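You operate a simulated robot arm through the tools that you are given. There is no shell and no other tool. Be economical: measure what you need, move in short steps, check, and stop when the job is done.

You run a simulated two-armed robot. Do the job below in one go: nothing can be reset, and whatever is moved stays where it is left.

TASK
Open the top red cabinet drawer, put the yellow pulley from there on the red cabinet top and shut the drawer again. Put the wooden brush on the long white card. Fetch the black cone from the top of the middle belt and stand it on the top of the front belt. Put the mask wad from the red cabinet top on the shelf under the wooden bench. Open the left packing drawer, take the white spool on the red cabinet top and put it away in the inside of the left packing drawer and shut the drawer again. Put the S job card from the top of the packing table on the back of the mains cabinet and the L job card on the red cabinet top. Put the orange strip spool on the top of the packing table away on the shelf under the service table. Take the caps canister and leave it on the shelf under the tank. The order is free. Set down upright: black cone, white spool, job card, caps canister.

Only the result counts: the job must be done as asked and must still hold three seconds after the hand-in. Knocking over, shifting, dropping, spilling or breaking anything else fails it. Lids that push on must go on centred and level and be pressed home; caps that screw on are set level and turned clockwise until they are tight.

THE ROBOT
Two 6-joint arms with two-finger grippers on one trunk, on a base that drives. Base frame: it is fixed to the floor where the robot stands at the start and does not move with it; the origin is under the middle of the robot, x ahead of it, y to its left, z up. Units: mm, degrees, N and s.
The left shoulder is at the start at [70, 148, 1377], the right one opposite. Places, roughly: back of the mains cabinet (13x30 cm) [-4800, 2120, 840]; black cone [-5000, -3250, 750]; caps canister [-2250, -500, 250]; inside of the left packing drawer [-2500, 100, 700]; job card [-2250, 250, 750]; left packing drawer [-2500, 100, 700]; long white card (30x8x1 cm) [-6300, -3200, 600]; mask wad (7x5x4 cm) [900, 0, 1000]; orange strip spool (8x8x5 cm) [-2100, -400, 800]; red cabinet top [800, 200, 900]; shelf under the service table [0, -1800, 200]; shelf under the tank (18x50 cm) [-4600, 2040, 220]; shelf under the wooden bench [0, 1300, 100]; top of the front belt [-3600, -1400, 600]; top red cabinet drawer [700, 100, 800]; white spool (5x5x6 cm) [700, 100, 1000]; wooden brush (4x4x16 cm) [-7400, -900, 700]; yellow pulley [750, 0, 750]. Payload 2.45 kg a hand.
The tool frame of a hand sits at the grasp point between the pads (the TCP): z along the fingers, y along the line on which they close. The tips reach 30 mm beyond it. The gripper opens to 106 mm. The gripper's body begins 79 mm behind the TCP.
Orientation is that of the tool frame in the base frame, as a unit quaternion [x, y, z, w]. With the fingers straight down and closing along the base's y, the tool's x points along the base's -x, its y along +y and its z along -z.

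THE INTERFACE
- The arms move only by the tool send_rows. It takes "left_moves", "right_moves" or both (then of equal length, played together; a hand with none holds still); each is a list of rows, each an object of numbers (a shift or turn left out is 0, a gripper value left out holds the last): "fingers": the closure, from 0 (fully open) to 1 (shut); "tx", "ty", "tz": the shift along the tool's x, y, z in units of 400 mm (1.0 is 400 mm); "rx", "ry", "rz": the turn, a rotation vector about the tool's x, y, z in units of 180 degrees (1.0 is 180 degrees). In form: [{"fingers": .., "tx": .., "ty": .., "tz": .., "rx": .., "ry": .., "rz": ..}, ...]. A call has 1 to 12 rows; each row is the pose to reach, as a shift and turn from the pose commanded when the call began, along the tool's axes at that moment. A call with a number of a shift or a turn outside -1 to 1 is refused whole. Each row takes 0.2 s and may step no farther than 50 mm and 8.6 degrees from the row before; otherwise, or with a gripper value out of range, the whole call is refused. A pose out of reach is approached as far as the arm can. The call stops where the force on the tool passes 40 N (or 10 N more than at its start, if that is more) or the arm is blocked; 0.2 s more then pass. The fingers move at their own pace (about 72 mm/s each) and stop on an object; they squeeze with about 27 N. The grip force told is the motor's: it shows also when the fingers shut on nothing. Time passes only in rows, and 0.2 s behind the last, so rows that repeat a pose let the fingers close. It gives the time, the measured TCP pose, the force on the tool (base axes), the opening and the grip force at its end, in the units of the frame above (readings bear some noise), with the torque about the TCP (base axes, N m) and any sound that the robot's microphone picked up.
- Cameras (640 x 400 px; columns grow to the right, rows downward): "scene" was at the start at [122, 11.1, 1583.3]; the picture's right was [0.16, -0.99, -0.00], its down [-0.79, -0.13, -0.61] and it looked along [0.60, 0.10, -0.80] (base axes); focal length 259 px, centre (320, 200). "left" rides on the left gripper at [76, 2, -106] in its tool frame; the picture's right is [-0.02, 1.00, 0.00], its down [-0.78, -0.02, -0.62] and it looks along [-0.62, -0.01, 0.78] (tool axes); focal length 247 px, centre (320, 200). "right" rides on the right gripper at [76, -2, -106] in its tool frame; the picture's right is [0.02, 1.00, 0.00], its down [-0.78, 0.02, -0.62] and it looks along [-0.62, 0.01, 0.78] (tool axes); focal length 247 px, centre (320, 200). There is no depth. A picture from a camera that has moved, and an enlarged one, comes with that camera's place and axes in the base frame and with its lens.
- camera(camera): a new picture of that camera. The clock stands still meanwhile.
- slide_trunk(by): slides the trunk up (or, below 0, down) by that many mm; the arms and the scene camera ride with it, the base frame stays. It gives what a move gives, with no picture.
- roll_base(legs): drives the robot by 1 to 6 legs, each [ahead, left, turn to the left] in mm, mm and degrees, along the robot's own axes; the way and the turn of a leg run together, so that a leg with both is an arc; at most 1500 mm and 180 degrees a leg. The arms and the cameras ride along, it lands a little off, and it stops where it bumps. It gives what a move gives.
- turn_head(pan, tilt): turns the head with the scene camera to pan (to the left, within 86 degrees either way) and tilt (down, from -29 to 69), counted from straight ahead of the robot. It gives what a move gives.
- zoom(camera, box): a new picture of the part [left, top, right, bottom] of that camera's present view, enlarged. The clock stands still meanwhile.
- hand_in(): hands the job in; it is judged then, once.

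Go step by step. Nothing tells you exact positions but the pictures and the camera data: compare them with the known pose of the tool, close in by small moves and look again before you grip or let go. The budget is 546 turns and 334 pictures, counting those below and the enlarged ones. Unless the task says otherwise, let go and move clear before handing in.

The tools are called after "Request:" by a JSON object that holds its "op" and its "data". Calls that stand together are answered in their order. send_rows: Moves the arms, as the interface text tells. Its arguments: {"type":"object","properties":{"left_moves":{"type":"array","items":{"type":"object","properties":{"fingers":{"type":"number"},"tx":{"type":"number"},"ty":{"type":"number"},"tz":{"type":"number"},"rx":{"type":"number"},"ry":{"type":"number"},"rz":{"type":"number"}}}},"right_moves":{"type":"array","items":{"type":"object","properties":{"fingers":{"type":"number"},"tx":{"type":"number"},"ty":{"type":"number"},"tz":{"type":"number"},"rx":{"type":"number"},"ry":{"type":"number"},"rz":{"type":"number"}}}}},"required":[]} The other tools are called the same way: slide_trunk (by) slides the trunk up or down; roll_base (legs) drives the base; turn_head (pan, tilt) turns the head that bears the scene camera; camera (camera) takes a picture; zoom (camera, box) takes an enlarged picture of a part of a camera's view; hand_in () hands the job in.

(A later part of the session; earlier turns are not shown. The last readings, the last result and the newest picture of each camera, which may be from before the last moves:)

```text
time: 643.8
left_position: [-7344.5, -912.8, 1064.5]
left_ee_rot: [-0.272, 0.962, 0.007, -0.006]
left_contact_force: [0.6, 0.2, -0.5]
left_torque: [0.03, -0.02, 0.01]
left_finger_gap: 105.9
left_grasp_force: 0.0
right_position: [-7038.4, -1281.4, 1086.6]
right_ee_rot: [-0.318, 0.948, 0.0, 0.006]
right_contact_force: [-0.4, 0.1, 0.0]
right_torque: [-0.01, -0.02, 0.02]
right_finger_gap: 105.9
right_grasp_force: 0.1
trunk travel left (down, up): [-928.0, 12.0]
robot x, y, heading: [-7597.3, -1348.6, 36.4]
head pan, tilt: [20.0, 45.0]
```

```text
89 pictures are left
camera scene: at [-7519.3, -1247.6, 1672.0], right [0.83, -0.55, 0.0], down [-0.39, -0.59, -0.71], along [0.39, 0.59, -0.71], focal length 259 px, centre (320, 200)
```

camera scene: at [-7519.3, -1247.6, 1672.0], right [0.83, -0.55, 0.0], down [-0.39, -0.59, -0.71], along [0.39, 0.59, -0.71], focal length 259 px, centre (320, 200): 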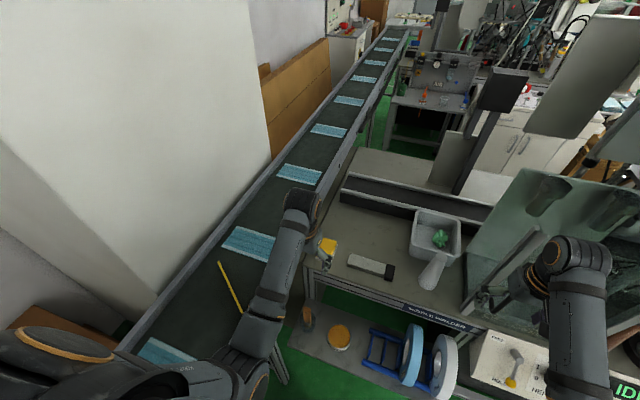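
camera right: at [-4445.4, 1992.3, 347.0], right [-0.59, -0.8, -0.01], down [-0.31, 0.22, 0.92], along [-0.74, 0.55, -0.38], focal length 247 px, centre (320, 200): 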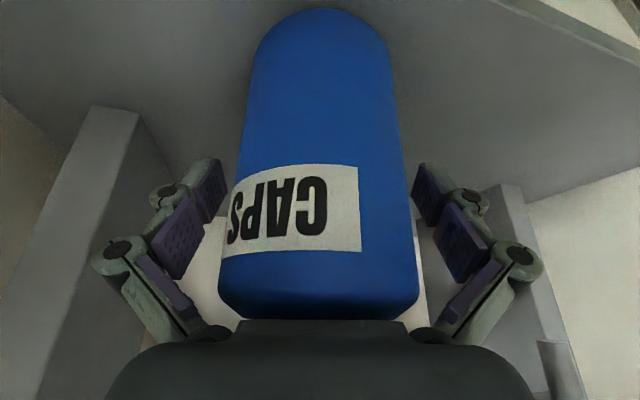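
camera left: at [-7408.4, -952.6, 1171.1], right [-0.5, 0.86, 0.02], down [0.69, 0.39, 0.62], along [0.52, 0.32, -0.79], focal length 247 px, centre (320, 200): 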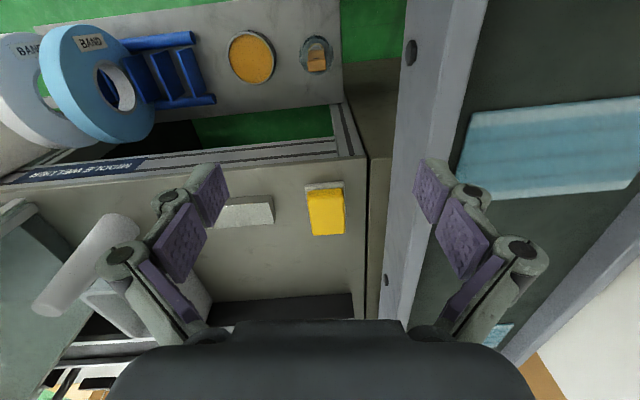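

Request:
{"op": "roll_base", "data": {"legs": [[-15, 0, 0]]}}

Request:
{"op": "send_rows", "data": {"left_moves": [{"tz": 0.1, "fingers": 0.4}, {"tz": 0.2}, {"tz": 0.3}, {"tz": 0.4}]}}

Request:
{"op": "camera", "data": {"camera": "left"}}

Request:
{"op": "camera", "data": {"camera": "scene"}}

```text
time: 644.6
left_position: [-7350.1, -918.7, 1061.9]
left_ee_rot: [-0.272, 0.962, 0.007, -0.009]
left_contact_force: [0.5, -0.2, -0.6]
left_torque: [-0.05, 0.07, 0.03]
left_finger_gap: 106.1
left_grasp_force: 0.1
right_position: [-7044.0, -1287.4, 1083.8]
right_ee_rot: [-0.318, 0.948, 0.0, 0.002]
right_contact_force: [-0.3, 0.1, -0.2]
right_torque: [-0.02, 0.04, 0.01]
right_finger_gap: 106.0
right_grasp_force: 0.0
trunk travel left (down, up): [-928.0, 12.0]
robot x, y, heading: [-7611.1, -1352.6, 36.6]
head pan, tilt: [20.0, 45.0]
```

```text
time: 645.6
left_position: [-7356.9, -918.4, 904.9]
left_ee_rot: [-0.272, 0.962, 0.008, -0.006]
left_contact_force: [-0.3, 0.3, -0.6]
left_torque: [0.0, -0.02, -0.01]
left_finger_gap: 63.6
left_grasp_force: 0.1
right_position: [-7049.3, -1290.3, 1086.3]
right_ee_rot: [-0.318, 0.948, 0.001, 0.004]
right_contact_force: [0.3, -0.1, 0.2]
right_torque: [0.0, 0.03, -0.03]
right_finger_gap: 106.1
right_grasp_force: 0.0
trunk travel left (down, up): [-928.0, 12.0]
robot x, y, heading: [-7611.0, -1353.9, 36.4]
head pan, tilt: [20.0, 45.0]
```

```text
88 pictures are left
camera left: at [-7421.6, -959.5, 1011.2], right [-0.5, 0.86, 0.02], down [0.69, 0.39, 0.62], along [0.52, 0.32, -0.79], focal length 247 px, centre (320, 200)
```

left: 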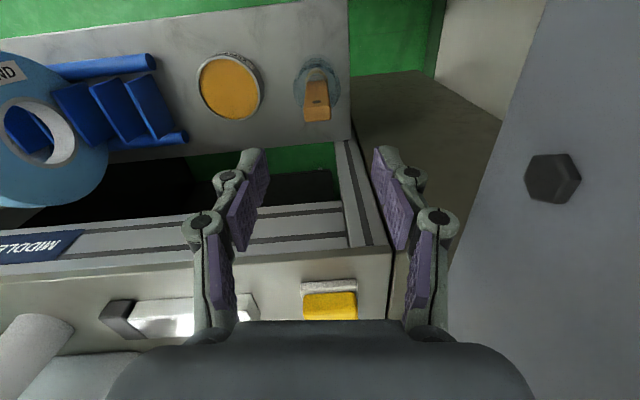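

```text
87 pictures are left
camera scene: at [-7528.9, -1256.1, 1671.9], right [0.83, -0.55, 0.0], down [-0.39, -0.59, -0.71], along [0.39, 0.59, -0.71], focal length 259 px, centre (320, 200)
```

scene: 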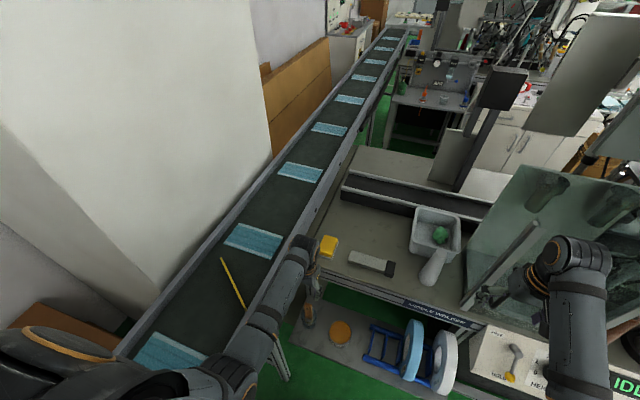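

The forearm would come close to the rail. I rise again, tuck the right hand, and yaw left more so the forearm comes in from the right.

Request:
{"op": "send_rows", "data": {"left_moves": [{"tz": -0.1}, {"tz": -0.2}, {"tz": -0.3}, {"tz": -0.38}], "right_moves": [{"tx": 0.05, "ty": 0.05}, {"tx": 0.1, "ty": 0.1}, {"tx": 0.15, "ty": 0.15}, {"tx": 0.2, "ty": 0.2}]}}

Request:
{"op": "roll_base", "data": {"legs": [[-60, -30, 0], [0, 0, 20]]}}

```text
time: 646.6
left_position: [-7355.2, -920.9, 1054.6]
left_ee_rot: [-0.272, 0.962, 0.007, -0.006]
left_contact_force: [-0.8, -0.4, 0.5]
left_torque: [-0.06, -0.04, 0.04]
left_finger_gap: 63.8
left_grasp_force: 0.1
right_position: [-7162.9, -1269.1, 1057.9]
right_ee_rot: [-0.318, 0.948, 0.0, 0.007]
right_contact_force: [-0.5, 0.5, -0.3]
right_torque: [-0.02, -0.01, 0.0]
right_finger_gap: 105.9
right_grasp_force: 0.1
right hand out of reach, approached as far as the arm can: row 1, 2, 3, 4
trunk travel left (down, up): [-928.0, 12.0]
robot x, y, heading: [-7609.1, -1354.0, 36.7]
head pan, tilt: [20.0, 45.0]
```

```text
time: 648.7
left_position: [-7547.5, -917.0, 1054.9]
left_ee_rot: [-0.435, 0.901, 0.006, -0.008]
left_contact_force: [0.7, 0.2, -0.1]
left_torque: [-0.03, 0.0, -0.01]
left_finger_gap: 63.6
left_grasp_force: 0.1
right_position: [-7246.1, -1180.3, 1056.6]
right_ee_rot: [-0.479, 0.878, 0.001, 0.005]
right_contact_force: [0.2, 0.3, -0.6]
right_torque: [0.0, 0.06, 0.0]
right_finger_gap: 106.0
right_grasp_force: 0.1
trunk travel left (down, up): [-928.0, 12.0]
robot x, y, heading: [-7639.8, -1415.0, 56.4]
head pan, tilt: [20.0, 45.0]
```

Request:
{"op": "roll_base", "data": {"legs": [[106, -162, 0]]}}

Request:
{"op": "camera", "data": {"camera": "left"}}

Request:
{"op": "camera", "data": {"camera": "scene"}}

```text
time: 650.2
left_position: [-7356.5, -917.4, 1055.3]
left_ee_rot: [-0.436, 0.9, 0.006, -0.007]
left_contact_force: [0.3, 0.7, -0.5]
left_torque: [0.03, -0.04, -0.01]
left_finger_gap: 63.3
left_grasp_force: 0.0
right_position: [-7057.8, -1179.0, 1057.7]
right_ee_rot: [-0.48, 0.877, 0.0, 0.006]
right_contact_force: [-0.4, -0.7, -0.4]
right_torque: [0.02, 0.0, -0.02]
right_finger_gap: 106.0
right_grasp_force: 0.0
trunk travel left (down, up): [-928.0, 12.0]
robot x, y, heading: [-7448.6, -1412.5, 56.5]
head pan, tilt: [20.0, 45.0]
```

```text
86 pictures are left
camera left: at [-7405.1, -978.4, 1162.1], right [-0.77, 0.64, 0.02], down [0.51, 0.6, 0.62], along [0.38, 0.48, -0.79], focal length 247 px, centre (320, 200)
```

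left: 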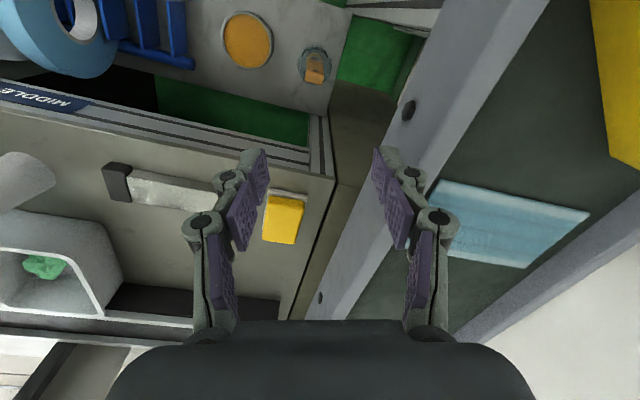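

```text
85 pictures are left
camera scene: at [-7408.9, -1293.0, 1671.9], right [0.97, -0.23, 0.0], down [-0.16, -0.69, -0.71], along [0.16, 0.69, -0.71], focal length 259 px, centre (320, 200)
```

scene: 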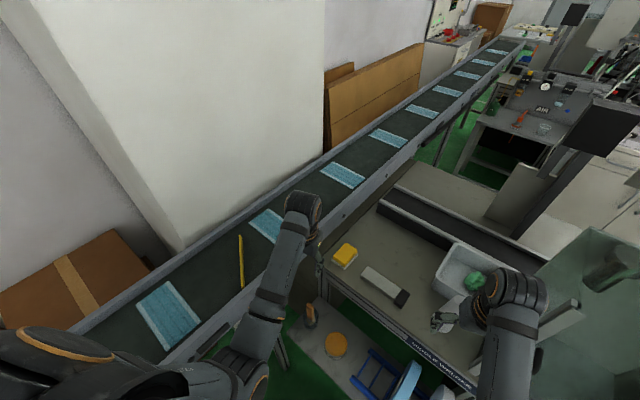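

Request:
{"op": "send_rows", "data": {"left_moves": [{"tz": 0.1}, {"tz": 0.2}, {"tz": 0.3}, {"tz": 0.4}, {"tz": 0.47}]}}

Request:
{"op": "camera", "data": {"camera": "left"}}

Request:
{"op": "camera", "data": {"camera": "scene"}}

```text
time: 651.5
left_position: [-7359.8, -917.6, 867.9]
left_ee_rot: [-0.437, 0.9, 0.005, -0.008]
left_contact_force: [-0.1, -0.3, -1.4]
left_torque: [0.02, 0.02, 0.0]
left_finger_gap: 63.4
left_grasp_force: 0.1
right_position: [-7055.8, -1177.7, 1057.0]
right_ee_rot: [-0.479, 0.878, 0.001, 0.005]
right_contact_force: [-0.5, -0.5, -0.3]
right_torque: [0.0, -0.01, 0.0]
right_finger_gap: 105.9
right_grasp_force: 0.0
trunk travel left (down, up): [-928.0, 12.0]
robot x, y, heading: [-7445.6, -1412.9, 56.6]
head pan, tilt: [20.0, 45.0]
```

```text
84 pictures are left
camera left: at [-7406.2, -977.7, 973.7], right [-0.77, 0.64, 0.02], down [0.51, 0.6, 0.61], along [0.38, 0.48, -0.79], focal length 247 px, centre (320, 200)
```

left: 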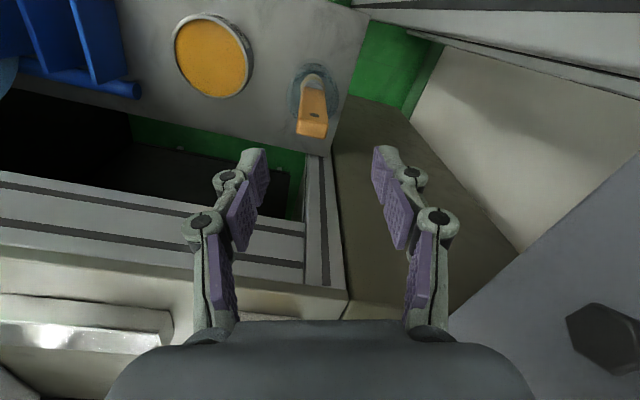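

```text
83 pictures are left
camera scene: at [-7405.0, -1292.3, 1671.8], right [0.97, -0.23, 0.0], down [-0.16, -0.69, -0.71], along [0.16, 0.69, -0.71], focal length 259 px, centre (320, 200)
```

scene: 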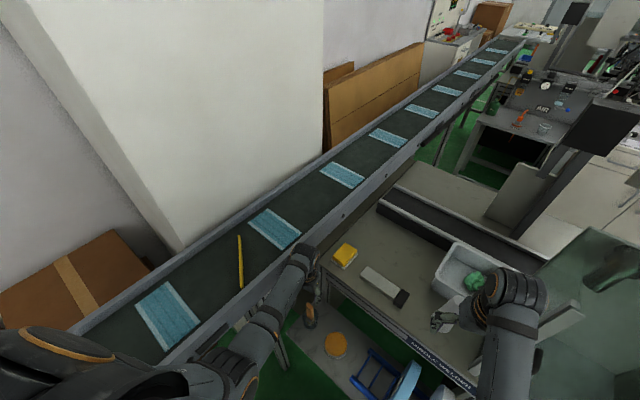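

Request:
{"op": "send_rows", "data": {"left_moves": [{"tx": -0.02, "ty": -0.017}]}}

Request:
{"op": "slide_trunk", "data": {"by": -70}}

Request:
{"op": "camera", "data": {"camera": "left"}}

Request:
{"op": "zoom", "data": {"camera": "scene", "box": [160, 180, 360, 380]}}

```text
time: 651.9
left_position: [-7347.6, -914.3, 867.0]
left_ee_rot: [-0.437, 0.9, 0.007, -0.008]
left_contact_force: [-0.1, -0.9, 0.2]
left_torque: [0.01, 0.03, -0.01]
left_finger_gap: 63.6
left_grasp_force: 0.0
right_position: [-7055.2, -1178.8, 1055.2]
right_ee_rot: [-0.479, 0.878, 0.002, 0.004]
right_contact_force: [-0.6, 0.5, -0.3]
right_torque: [-0.03, 0.01, 0.0]
right_finger_gap: 106.1
right_grasp_force: 0.0
trunk travel left (down, up): [-928.0, 12.0]
robot x, y, heading: [-7447.8, -1415.0, 56.7]
head pan, tilt: [20.0, 45.0]
```

```text
time: 652.9
left_position: [-7349.9, -916.7, 797.7]
left_ee_rot: [-0.436, 0.9, 0.006, -0.008]
left_contact_force: [0.0, 0.3, 0.7]
left_torque: [-0.05, 0.02, -0.01]
left_finger_gap: 63.6
left_grasp_force: 0.1
right_position: [-7055.4, -1180.1, 986.1]
right_ee_rot: [-0.479, 0.878, 0.002, 0.006]
right_contact_force: [0.5, 0.8, 0.3]
right_torque: [0.0, 0.01, 0.05]
right_finger_gap: 106.2
right_grasp_force: 0.0
trunk travel left (down, up): [-858.0, 82.0]
robot x, y, heading: [-7449.4, -1417.2, 56.9]
head pan, tilt: [20.0, 45.0]
```

```text
82 pictures are left
camera left: at [-7395.8, -976.0, 904.0], right [-0.77, 0.64, 0.02], down [0.51, 0.6, 0.61], along [0.38, 0.48, -0.79], focal length 247 px, centre (320, 200)
```

left: 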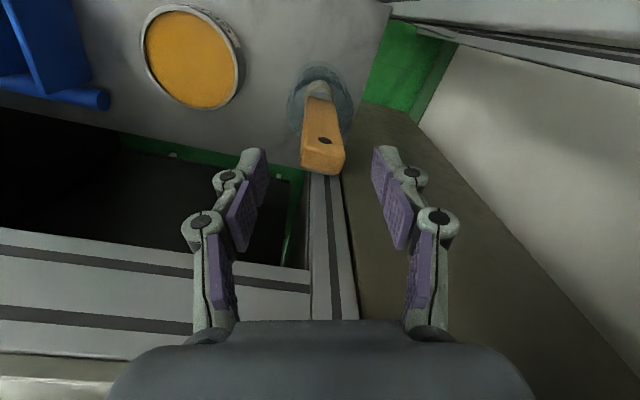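

```text
2.00 times, centred on (260, 280) of scene
camera zoom: at [-7404.4, -1293.0, 1601.8], right [0.97, -0.23, 0.0], down [-0.16, -0.69, -0.71], along [0.16, 0.69, -0.71], focal length 518 px, centre (440, 40)
```

zoom: 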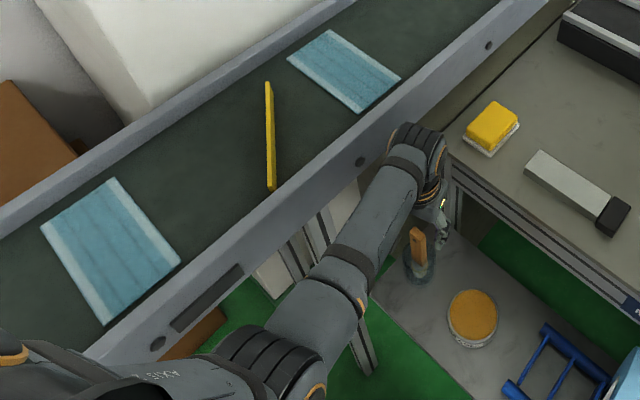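

Request:
{"op": "slide_trunk", "data": {"by": -30}}

Request:
{"op": "slide_trunk", "data": {"by": -28}}

Request:
{"op": "camera", "data": {"camera": "left"}}

```text
time: 653.7
left_position: [-7348.9, -916.7, 767.8]
left_ee_rot: [-0.436, 0.9, 0.007, -0.008]
left_contact_force: [-0.3, -1.2, -0.7]
left_torque: [0.02, -0.01, -0.01]
left_finger_gap: 63.6
left_grasp_force: 0.2
right_position: [-7055.4, -1179.0, 956.5]
right_ee_rot: [-0.48, 0.877, 0.003, 0.006]
right_contact_force: [-0.1, -0.7, -0.4]
right_torque: [0.0, -0.01, -0.03]
right_finger_gap: 106.3
right_grasp_force: 0.0
trunk travel left (down, up): [-828.0, 112.0]
robot x, y, heading: [-7447.7, -1413.8, 56.4]
head pan, tilt: [20.0, 45.0]
```

```text
time: 654.4
left_position: [-7349.2, -916.0, 739.8]
left_ee_rot: [-0.437, 0.9, 0.007, -0.008]
left_contact_force: [0.5, -0.8, 0.2]
left_torque: [0.04, 0.0, -0.01]
left_finger_gap: 63.6
left_grasp_force: 0.0
right_position: [-7056.3, -1179.5, 929.0]
right_ee_rot: [-0.479, 0.878, 0.002, 0.005]
right_contact_force: [-0.7, -0.3, 0.2]
right_torque: [0.01, -0.02, -0.01]
right_finger_gap: 106.1
right_grasp_force: 0.1
trunk travel left (down, up): [-800.0, 140.0]
robot x, y, heading: [-7446.1, -1412.9, 56.5]
head pan, tilt: [20.0, 45.0]
```

```text
80 pictures are left
camera left: at [-7396.0, -976.1, 846.0], right [-0.77, 0.64, 0.02], down [0.51, 0.6, 0.61], along [0.38, 0.48, -0.79], focal length 247 px, centre (320, 200)
```

left: 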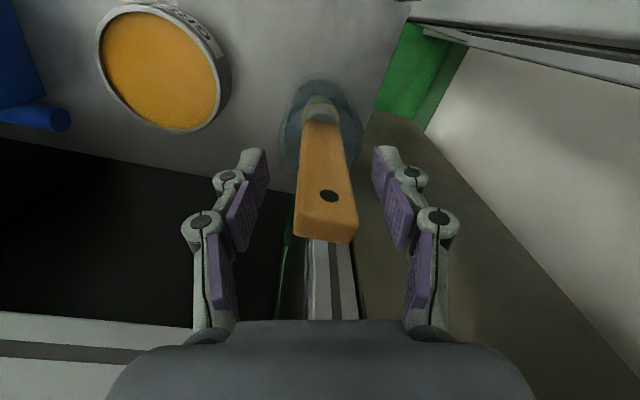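

Request:
{"op": "send_rows", "data": {"left_moves": [{"ty": 0.009}, {"ty": 0.009, "fingers": 0.65}, {"ty": 0.009, "fingers": 1}, {"ty": 0.009, "fingers": 1}]}}

Request:
{"op": "camera", "data": {"camera": "left"}}

```text
time: 655.4
left_position: [-7351.4, -913.1, 738.9]
left_ee_rot: [-0.435, 0.9, 0.007, -0.009]
left_contact_force: [0.5, 0.1, 0.3]
left_torque: [-0.03, -0.02, 0.0]
left_finger_gap: 28.6
left_grasp_force: 26.6
right_position: [-7054.9, -1179.3, 928.3]
right_ee_rot: [-0.48, 0.877, 0.002, 0.005]
right_contact_force: [-0.7, 0.4, -1.4]
right_torque: [0.02, -0.05, -0.01]
right_finger_gap: 106.0
right_grasp_force: 0.0
trunk travel left (down, up): [-800.0, 140.0]
robot x, y, heading: [-7447.6, -1410.7, 56.7]
head pan, tilt: [20.0, 45.0]
```

```text
79 pictures are left
camera left: at [-7398.8, -973.6, 845.7], right [-0.77, 0.64, 0.02], down [0.51, 0.6, 0.61], along [0.38, 0.48, -0.79], focal length 247 px, centre (320, 200)
```

left: 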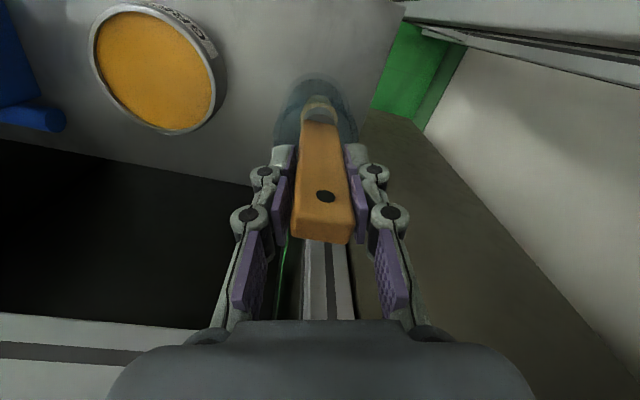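

Request:
{"op": "slide_trunk", "data": {"by": 40}}

Request:
{"op": "slide_trunk", "data": {"by": 100}}

Request:
{"op": "camera", "data": {"camera": "left"}}

```text
time: 656.2
left_position: [-7352.1, -912.3, 779.4]
left_ee_rot: [-0.436, 0.9, 0.007, -0.009]
left_contact_force: [-0.7, -0.6, -0.7]
left_torque: [0.01, -0.02, 0.01]
left_finger_gap: 28.4
left_grasp_force: 27.1
right_position: [-7055.6, -1179.8, 968.6]
right_ee_rot: [-0.48, 0.877, 0.002, 0.005]
right_contact_force: [-0.1, 0.3, 1.0]
right_torque: [0.03, 0.02, 0.02]
right_finger_gap: 106.1
right_grasp_force: 0.1
trunk travel left (down, up): [-840.0, 100.0]
robot x, y, heading: [-7445.5, -1411.6, 56.7]
head pan, tilt: [20.0, 45.0]
```

```text
time: 657.6
left_position: [-7352.4, -913.1, 879.4]
left_ee_rot: [-0.436, 0.9, 0.007, -0.009]
left_contact_force: [-0.4, -0.3, -0.1]
left_torque: [0.06, -0.01, -0.01]
left_finger_gap: 28.4
left_grasp_force: 27.1
right_position: [-7055.6, -1179.3, 1067.8]
right_ee_rot: [-0.479, 0.878, 0.001, 0.005]
right_contact_force: [0.8, 0.0, 0.2]
right_torque: [-0.03, -0.02, 0.0]
right_finger_gap: 106.0
right_grasp_force: 0.0
trunk travel left (down, up): [-940.0, 0.0]
robot x, y, heading: [-7446.8, -1412.7, 56.9]
head pan, tilt: [20.0, 45.0]
```

```text
78 pictures are left
camera left: at [-7398.7, -973.6, 985.6], right [-0.77, 0.64, 0.02], down [0.51, 0.6, 0.61], along [0.38, 0.48, -0.79], focal length 247 px, centre (320, 200)
```

left: 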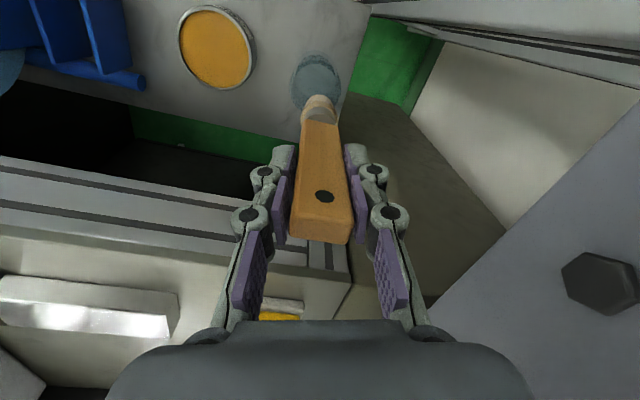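

Brush is out of the glass, glass undisturbed. I raise it and drive back to the open floor.

Request:
{"op": "send_rows", "data": {"left_moves": [{"tz": -0.1}, {"tz": -0.2}, {"tz": -0.3}, {"tz": -0.37}]}}

Request:
{"op": "roll_base", "data": {"legs": [[-500, -300, 0], [-350, -200, 0], [0, 0, -105]]}}

Request:
{"op": "turn_head", "data": {"pan": 0, "tilt": 40}}

Request:
{"op": "camera", "data": {"camera": "scene"}}

```text
time: 658.6
left_position: [-7349.4, -916.6, 1026.8]
left_ee_rot: [-0.435, 0.9, 0.007, -0.008]
left_contact_force: [1.0, -0.3, -0.6]
left_torque: [0.02, 0.02, 0.0]
left_finger_gap: 28.4
left_grasp_force: 27.1
right_position: [-7054.9, -1179.1, 1069.1]
right_ee_rot: [-0.48, 0.877, 0.003, 0.006]
right_contact_force: [-0.1, -0.5, -0.4]
right_torque: [-0.01, -0.03, 0.04]
right_finger_gap: 106.2
right_grasp_force: 0.0
trunk travel left (down, up): [-940.0, 0.0]
robot x, y, heading: [-7450.7, -1411.0, 56.7]
head pan, tilt: [20.0, 45.0]
```

```text
time: 659.7
left_position: [-7351.1, -966.8, 1026.4]
left_ee_rot: [-0.437, 0.9, 0.006, -0.009]
left_contact_force: [-0.4, -1.1, -0.1]
left_torque: [0.01, 0.03, 0.0]
left_finger_gap: 28.5
left_grasp_force: 27.1
right_position: [-7058.0, -1225.0, 1070.8]
right_ee_rot: [-0.483, 0.876, 0.01, 0.009]
right_contact_force: [-1.3, 11.0, -0.9]
right_torque: [-0.42, -0.03, 0.64]
right_finger_gap: 101.5
right_grasp_force: 0.1
trunk travel left (down, up): [-940.0, 0.0]
robot x, y, heading: [-7451.1, -1465.6, 56.8]
head pan, tilt: [20.0, 45.0]
stopped in leg 1: the force on the tool passed its limit at 50 N (the readings are from after the stop); the commanded pose is now the measured one
```

```text
time: 660.6
left_position: [-7354.0, -968.2, 1025.9]
left_ee_rot: [-0.436, 0.9, 0.005, -0.007]
left_contact_force: [0.3, 0.9, -0.2]
left_torque: [-0.04, 0.01, 0.01]
left_finger_gap: 28.4
left_grasp_force: 27.3
right_position: [-7059.8, -1228.0, 1071.7]
right_ee_rot: [-0.482, 0.876, 0.009, 0.008]
right_contact_force: [-8.5, 0.7, 1.7]
right_torque: [-0.05, -0.41, -0.26]
right_finger_gap: 102.1
right_grasp_force: 0.1
trunk travel left (down, up): [-940.0, 0.0]
robot x, y, heading: [-7451.6, -1468.0, 56.9]
head pan, tilt: [0.0, 40.0]
```

```text
77 pictures are left
camera scene: at [-7381.9, -1353.9, 1691.1], right [0.84, -0.55, 0.0], down [-0.35, -0.54, -0.77], along [0.42, 0.64, -0.64], focal length 259 px, centre (320, 200)
```

scene: 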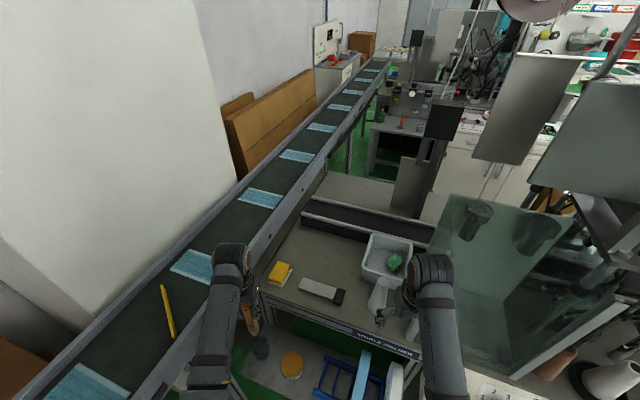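

The right finger touched something by the glass. I shift away from it first, then back out.

Request:
{"op": "roll_base", "data": {"legs": [[0, 70, 0]]}}

Request:
{"op": "camera", "data": {"camera": "right"}}

```text
time: 661.6
left_position: [-7403.4, -933.2, 1027.4]
left_ee_rot: [-0.435, 0.9, 0.01, -0.009]
left_contact_force: [1.4, -0.5, -0.1]
left_torque: [0.03, 0.06, -0.02]
left_finger_gap: 28.3
left_grasp_force: 26.6
right_position: [-7109.1, -1194.1, 1070.0]
right_ee_rot: [-0.48, 0.877, 0.012, 0.006]
right_contact_force: [0.5, -0.3, -0.1]
right_torque: [0.06, 0.07, 0.03]
right_finger_gap: 105.8
right_grasp_force: 0.0
trunk travel left (down, up): [-940.0, 0.0]
robot x, y, heading: [-7505.7, -1427.2, 56.8]
head pan, tilt: [0.0, 40.0]
```

```text
76 pictures are left
camera right: at [-7149.5, -1262.4, 1174.8], right [-0.86, 0.52, 0.01], down [0.41, 0.65, 0.64], along [0.32, 0.55, -0.77], focal length 247 px, centre (320, 200)
```

right: 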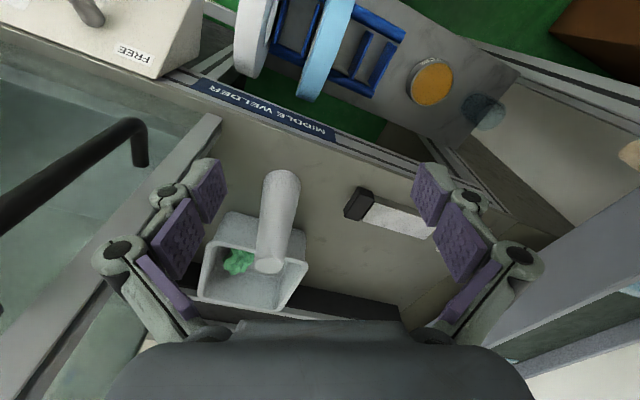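

Request:
{"op": "roll_base", "data": {"legs": [[-280, 110, 0], [-500, -330, 0], [-150, -100, 0]]}}

Request:
{"op": "camera", "data": {"camera": "scene"}}

```text
time: 665.4
left_position: [-7530.1, -1363.3, 1025.3]
left_ee_rot: [-0.346, 0.938, 0.005, -0.007]
left_contact_force: [0.3, -0.2, -0.1]
left_torque: [0.01, 0.03, -0.01]
left_finger_gap: 27.7
left_grasp_force: 26.7
right_position: [-7293.2, -1674.3, 1069.9]
right_ee_rot: [-0.393, 0.919, 0.006, 0.009]
right_contact_force: [0.5, 0.6, -0.8]
right_torque: [-0.01, 0.0, 0.0]
right_finger_gap: 106.1
right_grasp_force: 0.2
trunk travel left (down, up): [-940.0, 0.0]
robot x, y, heading: [-7725.5, -1836.9, 45.7]
head pan, tilt: [0.0, 40.0]
stopped in leg 2: the robot was blocked; the commanded pose is now the measured one
```

```text
75 pictures are left
camera scene: at [-7631.9, -1734.4, 1690.6], right [0.71, -0.7, 0.0], down [-0.45, -0.46, -0.76], along [0.54, 0.55, -0.65], focal length 259 px, centre (320, 200)
```

scene: 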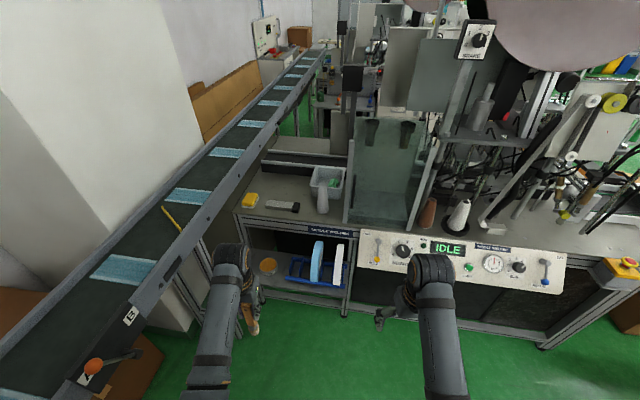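

Request:
{"op": "roll_base", "data": {"legs": [[220, -251, 0], [-500, -500, 0], [0, 0, -95]]}}

Request:
{"op": "turn_head", "data": {"pan": 0, "tilt": 40}}

Request:
{"op": "camera", "data": {"camera": "scene"}}

```text
time: 675.0
left_position: [-6936.5, -2801.4, 1027.0]
left_ee_rot: [0.459, 0.888, 0.01, 0.0]
left_contact_force: [1.0, -0.3, -0.3]
left_torque: [-0.04, 0.01, 0.02]
left_finger_gap: 25.9
left_grasp_force: 27.5
right_position: [-7270.1, -3010.5, 1072.2]
right_ee_rot: [0.413, 0.911, -0.002, 0.013]
right_contact_force: [0.0, -0.7, 0.6]
right_torque: [0.01, 0.01, 0.01]
right_finger_gap: 106.2
right_grasp_force: 0.0
trunk travel left (down, up): [-940.0, 0.0]
robot x, y, heading: [-7385.7, -2564.1, -49.5]
head pan, tilt: [0.0, 40.0]
```

```text
time: 675.6
left_position: [-6937.2, -2801.5, 1027.0]
left_ee_rot: [0.458, 0.889, 0.009, 0.0]
left_contact_force: [0.7, 0.8, 0.0]
left_torque: [0.0, 0.01, 0.01]
left_finger_gap: 25.7
left_grasp_force: 26.6
right_position: [-7268.5, -3008.0, 1071.8]
right_ee_rot: [0.414, 0.91, -0.002, 0.012]
right_contact_force: [0.8, -1.0, 0.3]
right_torque: [0.0, 0.01, 0.01]
right_finger_gap: 105.8
right_grasp_force: 0.1
trunk travel left (down, up): [-940.0, 0.0]
robot x, y, heading: [-7385.2, -2566.4, -50.0]
head pan, tilt: [0.0, 40.0]
```

```text
74 pictures are left
camera scene: at [-7301.2, -2669.0, 1691.0], right [-0.76, -0.65, 0.0], down [-0.42, 0.49, -0.77], along [0.5, -0.58, -0.64], focal length 259 px, centre (320, 200)
```

scene: 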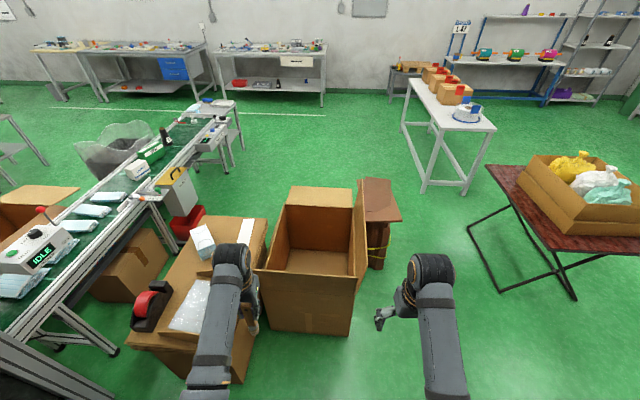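

Request:
{"op": "zoom", "data": {"camera": "scene", "box": [120, 190, 300, 360]}}

Request:
{"op": "camera", "data": {"camera": "left"}}

```text
2.35 times, centred on (210, 275) of scene
camera zoom: at [-7301.2, -2669.0, 1691.0], right [-0.76, -0.65, 0.0], down [-0.42, 0.49, -0.77], along [0.5, -0.58, -0.64], focal length 610 px, centre (579, 24)
```

zoom: 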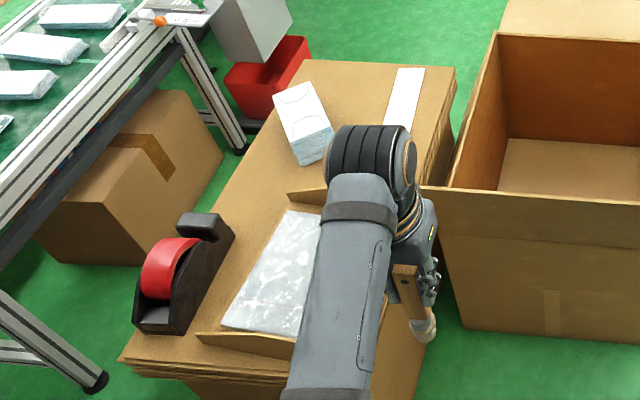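

```text
72 pictures are left
camera left: at [-6980.9, -2740.5, 1133.3], right [0.83, 0.56, 0.02], down [0.43, -0.66, 0.61], along [0.36, -0.5, -0.79], focal length 247 px, centre (320, 200)
```

left: 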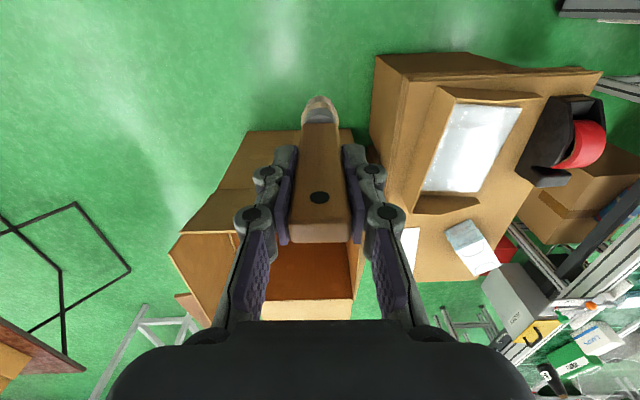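

I need to place the brush from the far (+R) end of the carton stack. I drive round through the gap.

Request:
{"op": "roll_base", "data": {"legs": [[609, -557, 0], [451, -167, 0], [678, -167, 0]]}}

Request:
{"op": "roll_base", "data": {"legs": [[363, 152, 0], [168, 512, 0], [-210, 372, 0]]}}

Request:
{"op": "turn_head", "data": {"pan": 86, "tilt": 40}}

Request:
{"op": "camera", "data": {"camera": "scene"}}

```text
time: 685.9
left_position: [-6486.7, -4703.0, 1027.5]
left_ee_rot: [0.46, 0.888, 0.009, 0.001]
left_contact_force: [-0.8, 0.2, -0.5]
left_torque: [-0.04, -0.01, 0.0]
left_finger_gap: 25.9
left_grasp_force: 26.5
right_position: [-6820.1, -4909.5, 1071.9]
right_ee_rot: [0.415, 0.91, -0.002, 0.013]
right_contact_force: [0.3, -0.2, -0.2]
right_torque: [0.0, 0.0, 0.0]
right_finger_gap: 105.9
right_grasp_force: 0.1
trunk travel left (down, up): [-940.0, 0.0]
robot x, y, heading: [-6936.6, -4462.0, -49.5]
head pan, tilt: [0.0, 40.0]
```

```text
time: 693.4
left_position: [-5487.7, -4280.7, 1026.4]
left_ee_rot: [0.462, 0.887, 0.011, 0.0]
left_contact_force: [0.1, 0.5, -0.6]
left_torque: [-0.03, 0.04, 0.01]
left_finger_gap: 26.0
left_grasp_force: 27.4
right_position: [-5820.7, -4486.2, 1070.3]
right_ee_rot: [0.417, 0.909, -0.001, 0.012]
right_contact_force: [-0.5, 0.0, 0.3]
right_torque: [0.02, -0.01, 0.0]
right_finger_gap: 105.9
right_grasp_force: 0.0
trunk travel left (down, up): [-940.0, 0.0]
robot x, y, heading: [-5936.4, -4038.3, -49.8]
head pan, tilt: [0.0, 40.0]
```

```text
time: 695.0
left_position: [-5487.5, -4279.6, 1026.3]
left_ee_rot: [0.461, 0.887, 0.01, 0.0]
left_contact_force: [-0.2, 0.8, -0.8]
left_torque: [0.01, -0.02, 0.01]
left_finger_gap: 26.0
left_grasp_force: 26.2
right_position: [-5820.5, -4484.8, 1071.8]
right_ee_rot: [0.416, 0.909, -0.002, 0.013]
right_contact_force: [-0.3, 0.5, 0.0]
right_torque: [-0.02, 0.02, 0.01]
right_finger_gap: 106.1
right_grasp_force: 0.1
trunk travel left (down, up): [-940.0, 0.0]
robot x, y, heading: [-5937.1, -4043.1, -49.9]
head pan, tilt: [85.9, 40.0]
```

```text
71 pictures are left
camera scene: at [-5836.9, -4029.6, 1691.1], right [0.59, -0.81, 0.0], down [-0.52, -0.38, -0.77], along [0.62, 0.45, -0.64], focal length 259 px, centre (320, 200)
```

scene: 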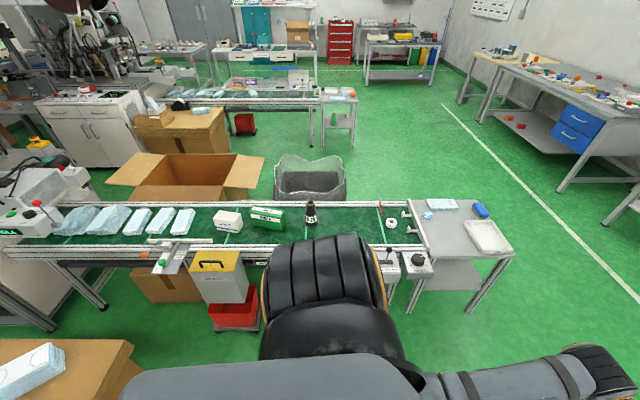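

Request:
{"op": "roll_base", "data": {"legs": [[0, 0, 176.4]]}}

Request:
{"op": "turn_head", "data": {"pan": 0, "tilt": 45}}

Request:
{"op": "camera", "data": {"camera": "scene"}}

```text
time: 702.6
left_position: [-6371.7, -3778.6, 1026.9]
left_ee_rot: [0.875, -0.484, -0.001, 0.01]
left_contact_force: [0.5, 0.4, -1.4]
left_torque: [0.02, -0.01, 0.01]
left_finger_gap: 25.9
left_grasp_force: 26.6
right_position: [-6028.5, -3589.2, 1070.7]
right_ee_rot: [0.898, -0.439, -0.012, -0.003]
right_contact_force: [0.1, 0.2, 0.0]
right_torque: [0.01, 0.02, -0.04]
right_finger_gap: 106.1
right_grasp_force: 0.1
trunk travel left (down, up): [-940.0, 0.0]
robot x, y, heading: [-5940.8, -4042.1, 127.3]
head pan, tilt: [85.9, 40.0]
```

```text
time: 704.2
left_position: [-6372.2, -3779.2, 1026.5]
left_ee_rot: [0.875, -0.483, 0.0, 0.011]
left_contact_force: [-0.2, 0.1, -0.3]
left_torque: [0.01, 0.0, -0.03]
left_finger_gap: 26.0
left_grasp_force: 27.2
right_position: [-6028.2, -3588.6, 1071.1]
right_ee_rot: [0.898, -0.44, -0.012, -0.002]
right_contact_force: [0.4, 0.2, -0.1]
right_torque: [0.01, 0.0, 0.0]
right_finger_gap: 105.9
right_grasp_force: 0.1
trunk travel left (down, up): [-940.0, 0.0]
robot x, y, heading: [-5935.3, -4041.9, 127.1]
head pan, tilt: [0.0, 45.0]
```

```text
70 pictures are left
camera scene: at [-6017.7, -3936.0, 1683.8], right [0.8, 0.6, 0.0], down [0.43, -0.56, -0.71], along [-0.43, 0.56, -0.71], focal length 259 px, centre (320, 200)
```

scene: 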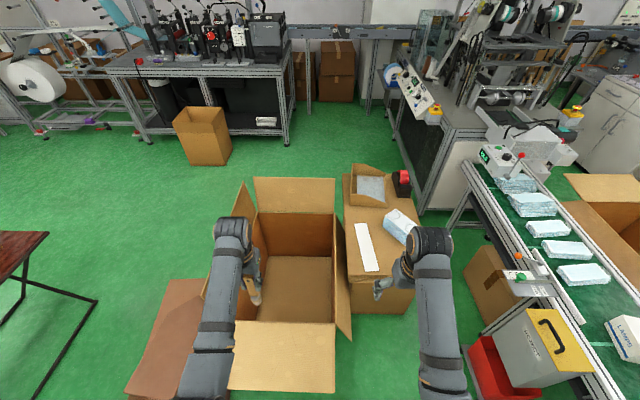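

I pitch the left hand forward so that the brush comes near horizontal.

Request:
{"op": "send_rows", "data": {"left_moves": [{"ry": -0.045, "tz": -0.02}, {"ry": -0.09, "tz": -0.04}, {"ry": -0.135, "tz": -0.06}, {"ry": -0.18, "tz": -0.06}, {"ry": -0.225, "tz": -0.06}, {"ry": -0.27, "tz": -0.06}, {"ry": -0.315, "tz": -0.06}, {"ry": -0.36, "tz": -0.06}, {"ry": -0.4, "tz": -0.06}]}}

Request:
{"op": "camera", "data": {"camera": "scene"}}

```text
time: 706.2
left_position: [-6372.1, -3778.6, 1049.7]
left_ee_rot: [0.707, -0.397, -0.516, -0.277]
left_contact_force: [-0.4, -0.8, -1.0]
left_torque: [-0.02, 0.0, -0.04]
left_finger_gap: 26.0
left_grasp_force: 26.9
right_position: [-6028.9, -3589.5, 1072.2]
right_ee_rot: [0.898, -0.44, -0.013, -0.002]
right_contact_force: [0.2, 0.2, 0.0]
right_torque: [0.0, 0.02, -0.02]
right_finger_gap: 106.0
right_grasp_force: 0.1
trunk travel left (down, up): [-940.0, 0.0]
robot x, y, heading: [-5934.2, -4042.3, 127.3]
head pan, tilt: [0.0, 45.0]
```

```text
69 pictures are left
camera scene: at [-6017.8, -3936.2, 1683.8], right [0.8, 0.6, 0.0], down [0.43, -0.56, -0.71], along [-0.43, 0.56, -0.71], focal length 259 px, centre (320, 200)
```

scene: 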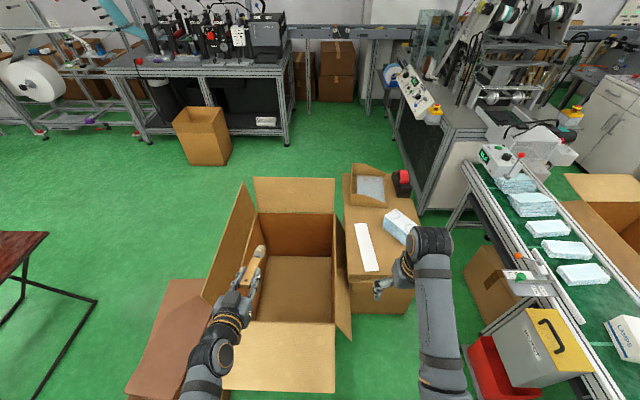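

Request:
{"op": "roll_base", "data": {"legs": [[0, -408, 0], [250, 0, 0]]}}

Request:
{"op": "slide_trunk", "data": {"by": -300}}

Request:
{"op": "camera", "data": {"camera": "scene"}}

Request:
{"op": "camera", "data": {"camera": "left"}}

```text
time: 710.1
left_position: [-6191.7, -3335.1, 1051.2]
left_ee_rot: [0.707, -0.398, -0.515, -0.277]
left_contact_force: [0.7, 0.1, -1.1]
left_torque: [-0.03, -0.03, -0.03]
left_finger_gap: 25.5
left_grasp_force: 27.0
right_position: [-5847.1, -3146.6, 1071.8]
right_ee_rot: [0.898, -0.44, -0.013, -0.003]
right_contact_force: [0.6, 0.1, -0.1]
right_torque: [0.03, -0.01, -0.03]
right_finger_gap: 105.9
right_grasp_force: 0.0
trunk travel left (down, up): [-940.0, 0.0]
robot x, y, heading: [-5758.1, -3596.6, 127.1]
head pan, tilt: [0.0, 45.0]
```

```text
time: 713.1
left_position: [-6193.3, -3334.4, 750.7]
left_ee_rot: [0.707, -0.399, -0.514, -0.277]
left_contact_force: [-0.5, 0.0, 0.4]
left_torque: [-0.03, -0.02, -0.03]
left_finger_gap: 25.8
left_grasp_force: 27.0
right_position: [-5850.4, -3145.2, 771.4]
right_ee_rot: [0.898, -0.44, -0.012, -0.002]
right_contact_force: [-0.6, -0.3, 1.1]
right_torque: [0.0, 0.0, -0.01]
right_finger_gap: 106.0
right_grasp_force: 0.0
trunk travel left (down, up): [-640.0, 300.0]
robot x, y, heading: [-5759.2, -3599.7, 127.1]
head pan, tilt: [0.0, 45.0]
```

```text
68 pictures are left
camera scene: at [-5839.0, -3492.1, 1383.8], right [0.8, 0.6, 0.0], down [0.43, -0.56, -0.71], along [-0.43, 0.56, -0.71], focal length 259 px, centre (320, 200)
```

scene: 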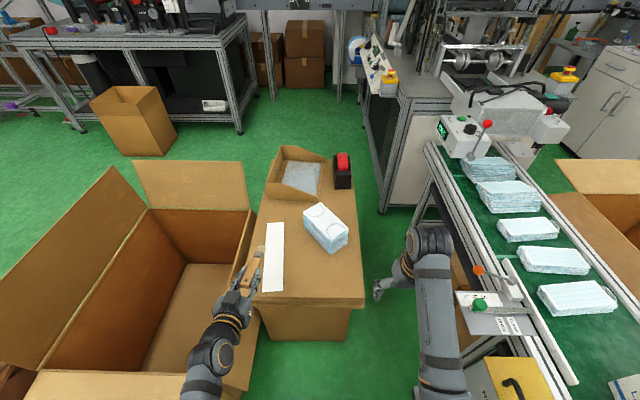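

```text
67 pictures are left
camera left: at [-6128.5, -3441.3, 711.5], right [-0.85, -0.52, 0.04], down [0.21, -0.27, 0.94], along [-0.48, 0.81, 0.34], focal length 247 px, centre (320, 200)
```

left: 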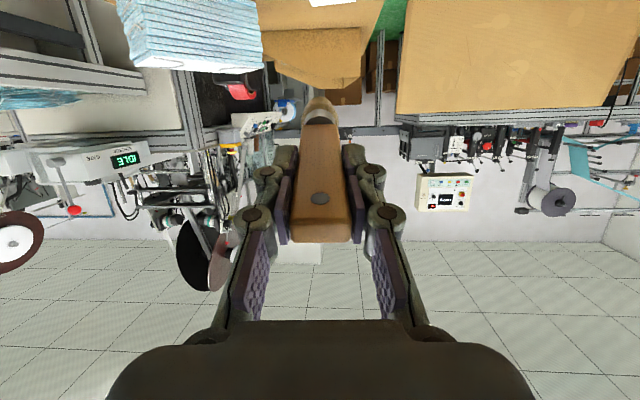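

Request:
{"op": "roll_base", "data": {"legs": [[117, -16, 0]]}}

Request:
{"op": "zoom", "data": {"camera": "scene", "box": [180, 150, 380, 350]}}

```text
time: 714.4
left_position: [-6248.9, -3230.8, 749.9]
left_ee_rot: [0.707, -0.398, -0.515, -0.277]
left_contact_force: [0.3, 0.2, -1.3]
left_torque: [-0.04, 0.0, 0.02]
left_finger_gap: 25.8
left_grasp_force: 27.0
right_position: [-5906.1, -3043.6, 771.2]
right_ee_rot: [0.898, -0.44, -0.011, -0.002]
right_contact_force: [-0.2, 0.6, -1.3]
right_torque: [-0.03, -0.01, -0.01]
right_finger_gap: 106.5
right_grasp_force: 0.1
trunk travel left (down, up): [-640.0, 300.0]
robot x, y, heading: [-5814.4, -3499.3, 127.0]
head pan, tilt: [0.0, 45.0]
```

```text
2.00 times, centred on (280, 250) of scene
camera zoom: at [-5895.5, -3389.6, 1383.7], right [0.8, 0.6, 0.0], down [0.42, -0.57, -0.71], along [-0.42, 0.57, -0.71], focal length 518 px, centre (400, 100)
```

zoom: 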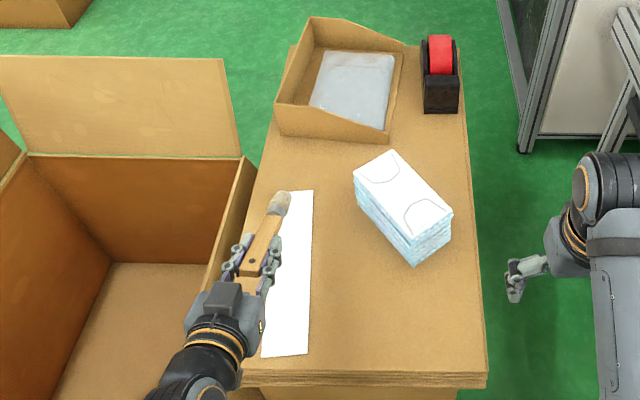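

Request:
{"op": "roll_base", "data": {"legs": [[8, -9, 0]]}}

Request:
{"op": "slide_trunk", "data": {"by": -70}}

Request:
{"op": "zoom", "data": {"camera": "scene", "box": [180, 180, 380, 380]}}

```text
time: 715.1
left_position: [-6246.7, -3218.8, 750.7]
left_ee_rot: [0.707, -0.398, -0.514, -0.277]
left_contact_force: [-1.1, -0.5, -1.0]
left_torque: [-0.01, 0.0, 0.05]
left_finger_gap: 25.6
left_grasp_force: 27.3
right_position: [-5903.2, -3032.7, 771.1]
right_ee_rot: [0.897, -0.441, -0.011, -0.003]
right_contact_force: [0.4, 0.0, 0.4]
right_torque: [-0.02, 0.02, -0.01]
right_finger_gap: 105.9
right_grasp_force: 0.1
trunk travel left (down, up): [-640.0, 300.0]
robot x, y, heading: [-5810.7, -3483.2, 126.8]
head pan, tilt: [0.0, 45.0]
```

```text
time: 716.2
left_position: [-6246.4, -3220.5, 680.9]
left_ee_rot: [0.707, -0.398, -0.514, -0.278]
left_contact_force: [0.1, -0.1, -0.3]
left_torque: [0.03, -0.02, 0.0]
left_finger_gap: 26.0
left_grasp_force: 27.0
right_position: [-5903.3, -3032.4, 701.0]
right_ee_rot: [0.897, -0.441, -0.012, -0.002]
right_contact_force: [-1.1, 0.1, -0.6]
right_torque: [0.0, 0.02, 0.02]
right_finger_gap: 106.0
right_grasp_force: 0.0
trunk travel left (down, up): [-570.0, 370.0]
robot x, y, heading: [-5813.6, -3486.3, 126.7]
head pan, tilt: [0.0, 45.0]
```

```text
2.00 times, centred on (280, 280) of scene
camera zoom: at [-5892.7, -3378.3, 1313.8], right [0.8, 0.6, 0.0], down [0.42, -0.57, -0.71], along [-0.42, 0.57, -0.71], focal length 518 px, centre (400, 40)
```

zoom: 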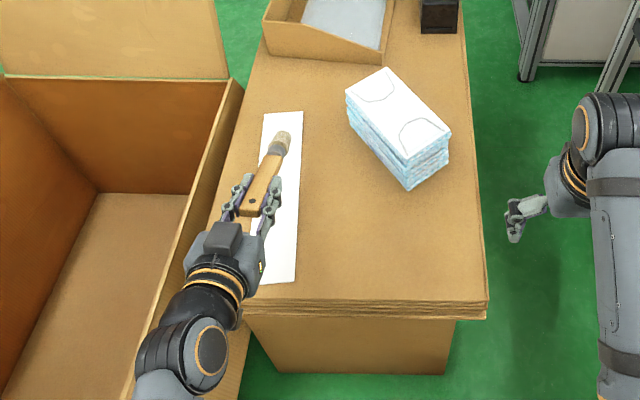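

Request:
{"op": "slide_trunk", "data": {"by": -12}}

Request:
{"op": "slide_trunk", "data": {"by": -8}}

Request:
{"op": "slide_trunk", "data": {"by": -8}}

Request:
{"op": "camera", "data": {"camera": "left"}}

```text
time: 716.8
left_position: [-6246.9, -3219.8, 668.0]
left_ee_rot: [0.707, -0.398, -0.515, -0.277]
left_contact_force: [0.3, -0.2, -1.1]
left_torque: [0.0, 0.01, -0.01]
left_finger_gap: 25.8
left_grasp_force: 27.0
right_position: [-5902.6, -3031.4, 689.5]
right_ee_rot: [0.898, -0.441, -0.013, -0.002]
right_contact_force: [0.4, 0.1, -0.4]
right_torque: [0.03, 0.01, 0.02]
right_finger_gap: 106.0
right_grasp_force: 0.2
trunk travel left (down, up): [-558.0, 382.0]
robot x, y, heading: [-5810.2, -3482.4, 126.7]
head pan, tilt: [0.0, 45.0]
```

```text
time: 717.4
left_position: [-6245.0, -3219.5, 661.2]
left_ee_rot: [0.707, -0.399, -0.514, -0.278]
left_contact_force: [0.3, -0.4, -1.8]
left_torque: [-0.01, 0.02, 0.02]
left_finger_gap: 25.8
left_grasp_force: 27.4
right_position: [-5902.6, -3031.3, 680.9]
right_ee_rot: [0.898, -0.44, -0.012, -0.003]
right_contact_force: [0.4, 1.1, 0.7]
right_torque: [-0.01, 0.04, 0.02]
right_finger_gap: 105.9
right_grasp_force: 0.1
trunk travel left (down, up): [-550.0, 390.0]
robot x, y, heading: [-5812.2, -3483.5, 126.7]
head pan, tilt: [0.0, 45.0]
```

```text
time: 717.9
left_position: [-6246.4, -3220.3, 652.1]
left_ee_rot: [0.707, -0.399, -0.514, -0.278]
left_contact_force: [0.3, 0.0, 0.0]
left_torque: [-0.04, 0.01, 0.0]
left_finger_gap: 25.8
left_grasp_force: 27.1
right_position: [-5902.0, -3032.6, 672.8]
right_ee_rot: [0.898, -0.44, -0.013, -0.003]
right_contact_force: [-0.3, 0.6, 0.7]
right_torque: [0.02, -0.03, 0.01]
right_finger_gap: 105.9
right_grasp_force: 0.1
trunk travel left (down, up): [-542.0, 398.0]
robot x, y, heading: [-5809.7, -3480.9, 126.8]
head pan, tilt: [0.0, 45.0]
```

```text
64 pictures are left
camera left: at [-6182.1, -3327.5, 613.4], right [-0.85, -0.52, 0.04], down [0.21, -0.27, 0.94], along [-0.48, 0.81, 0.34], focal length 247 px, centre (320, 200)
```

left: 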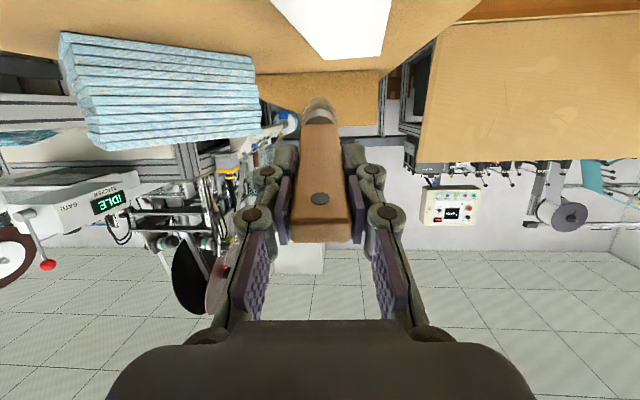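

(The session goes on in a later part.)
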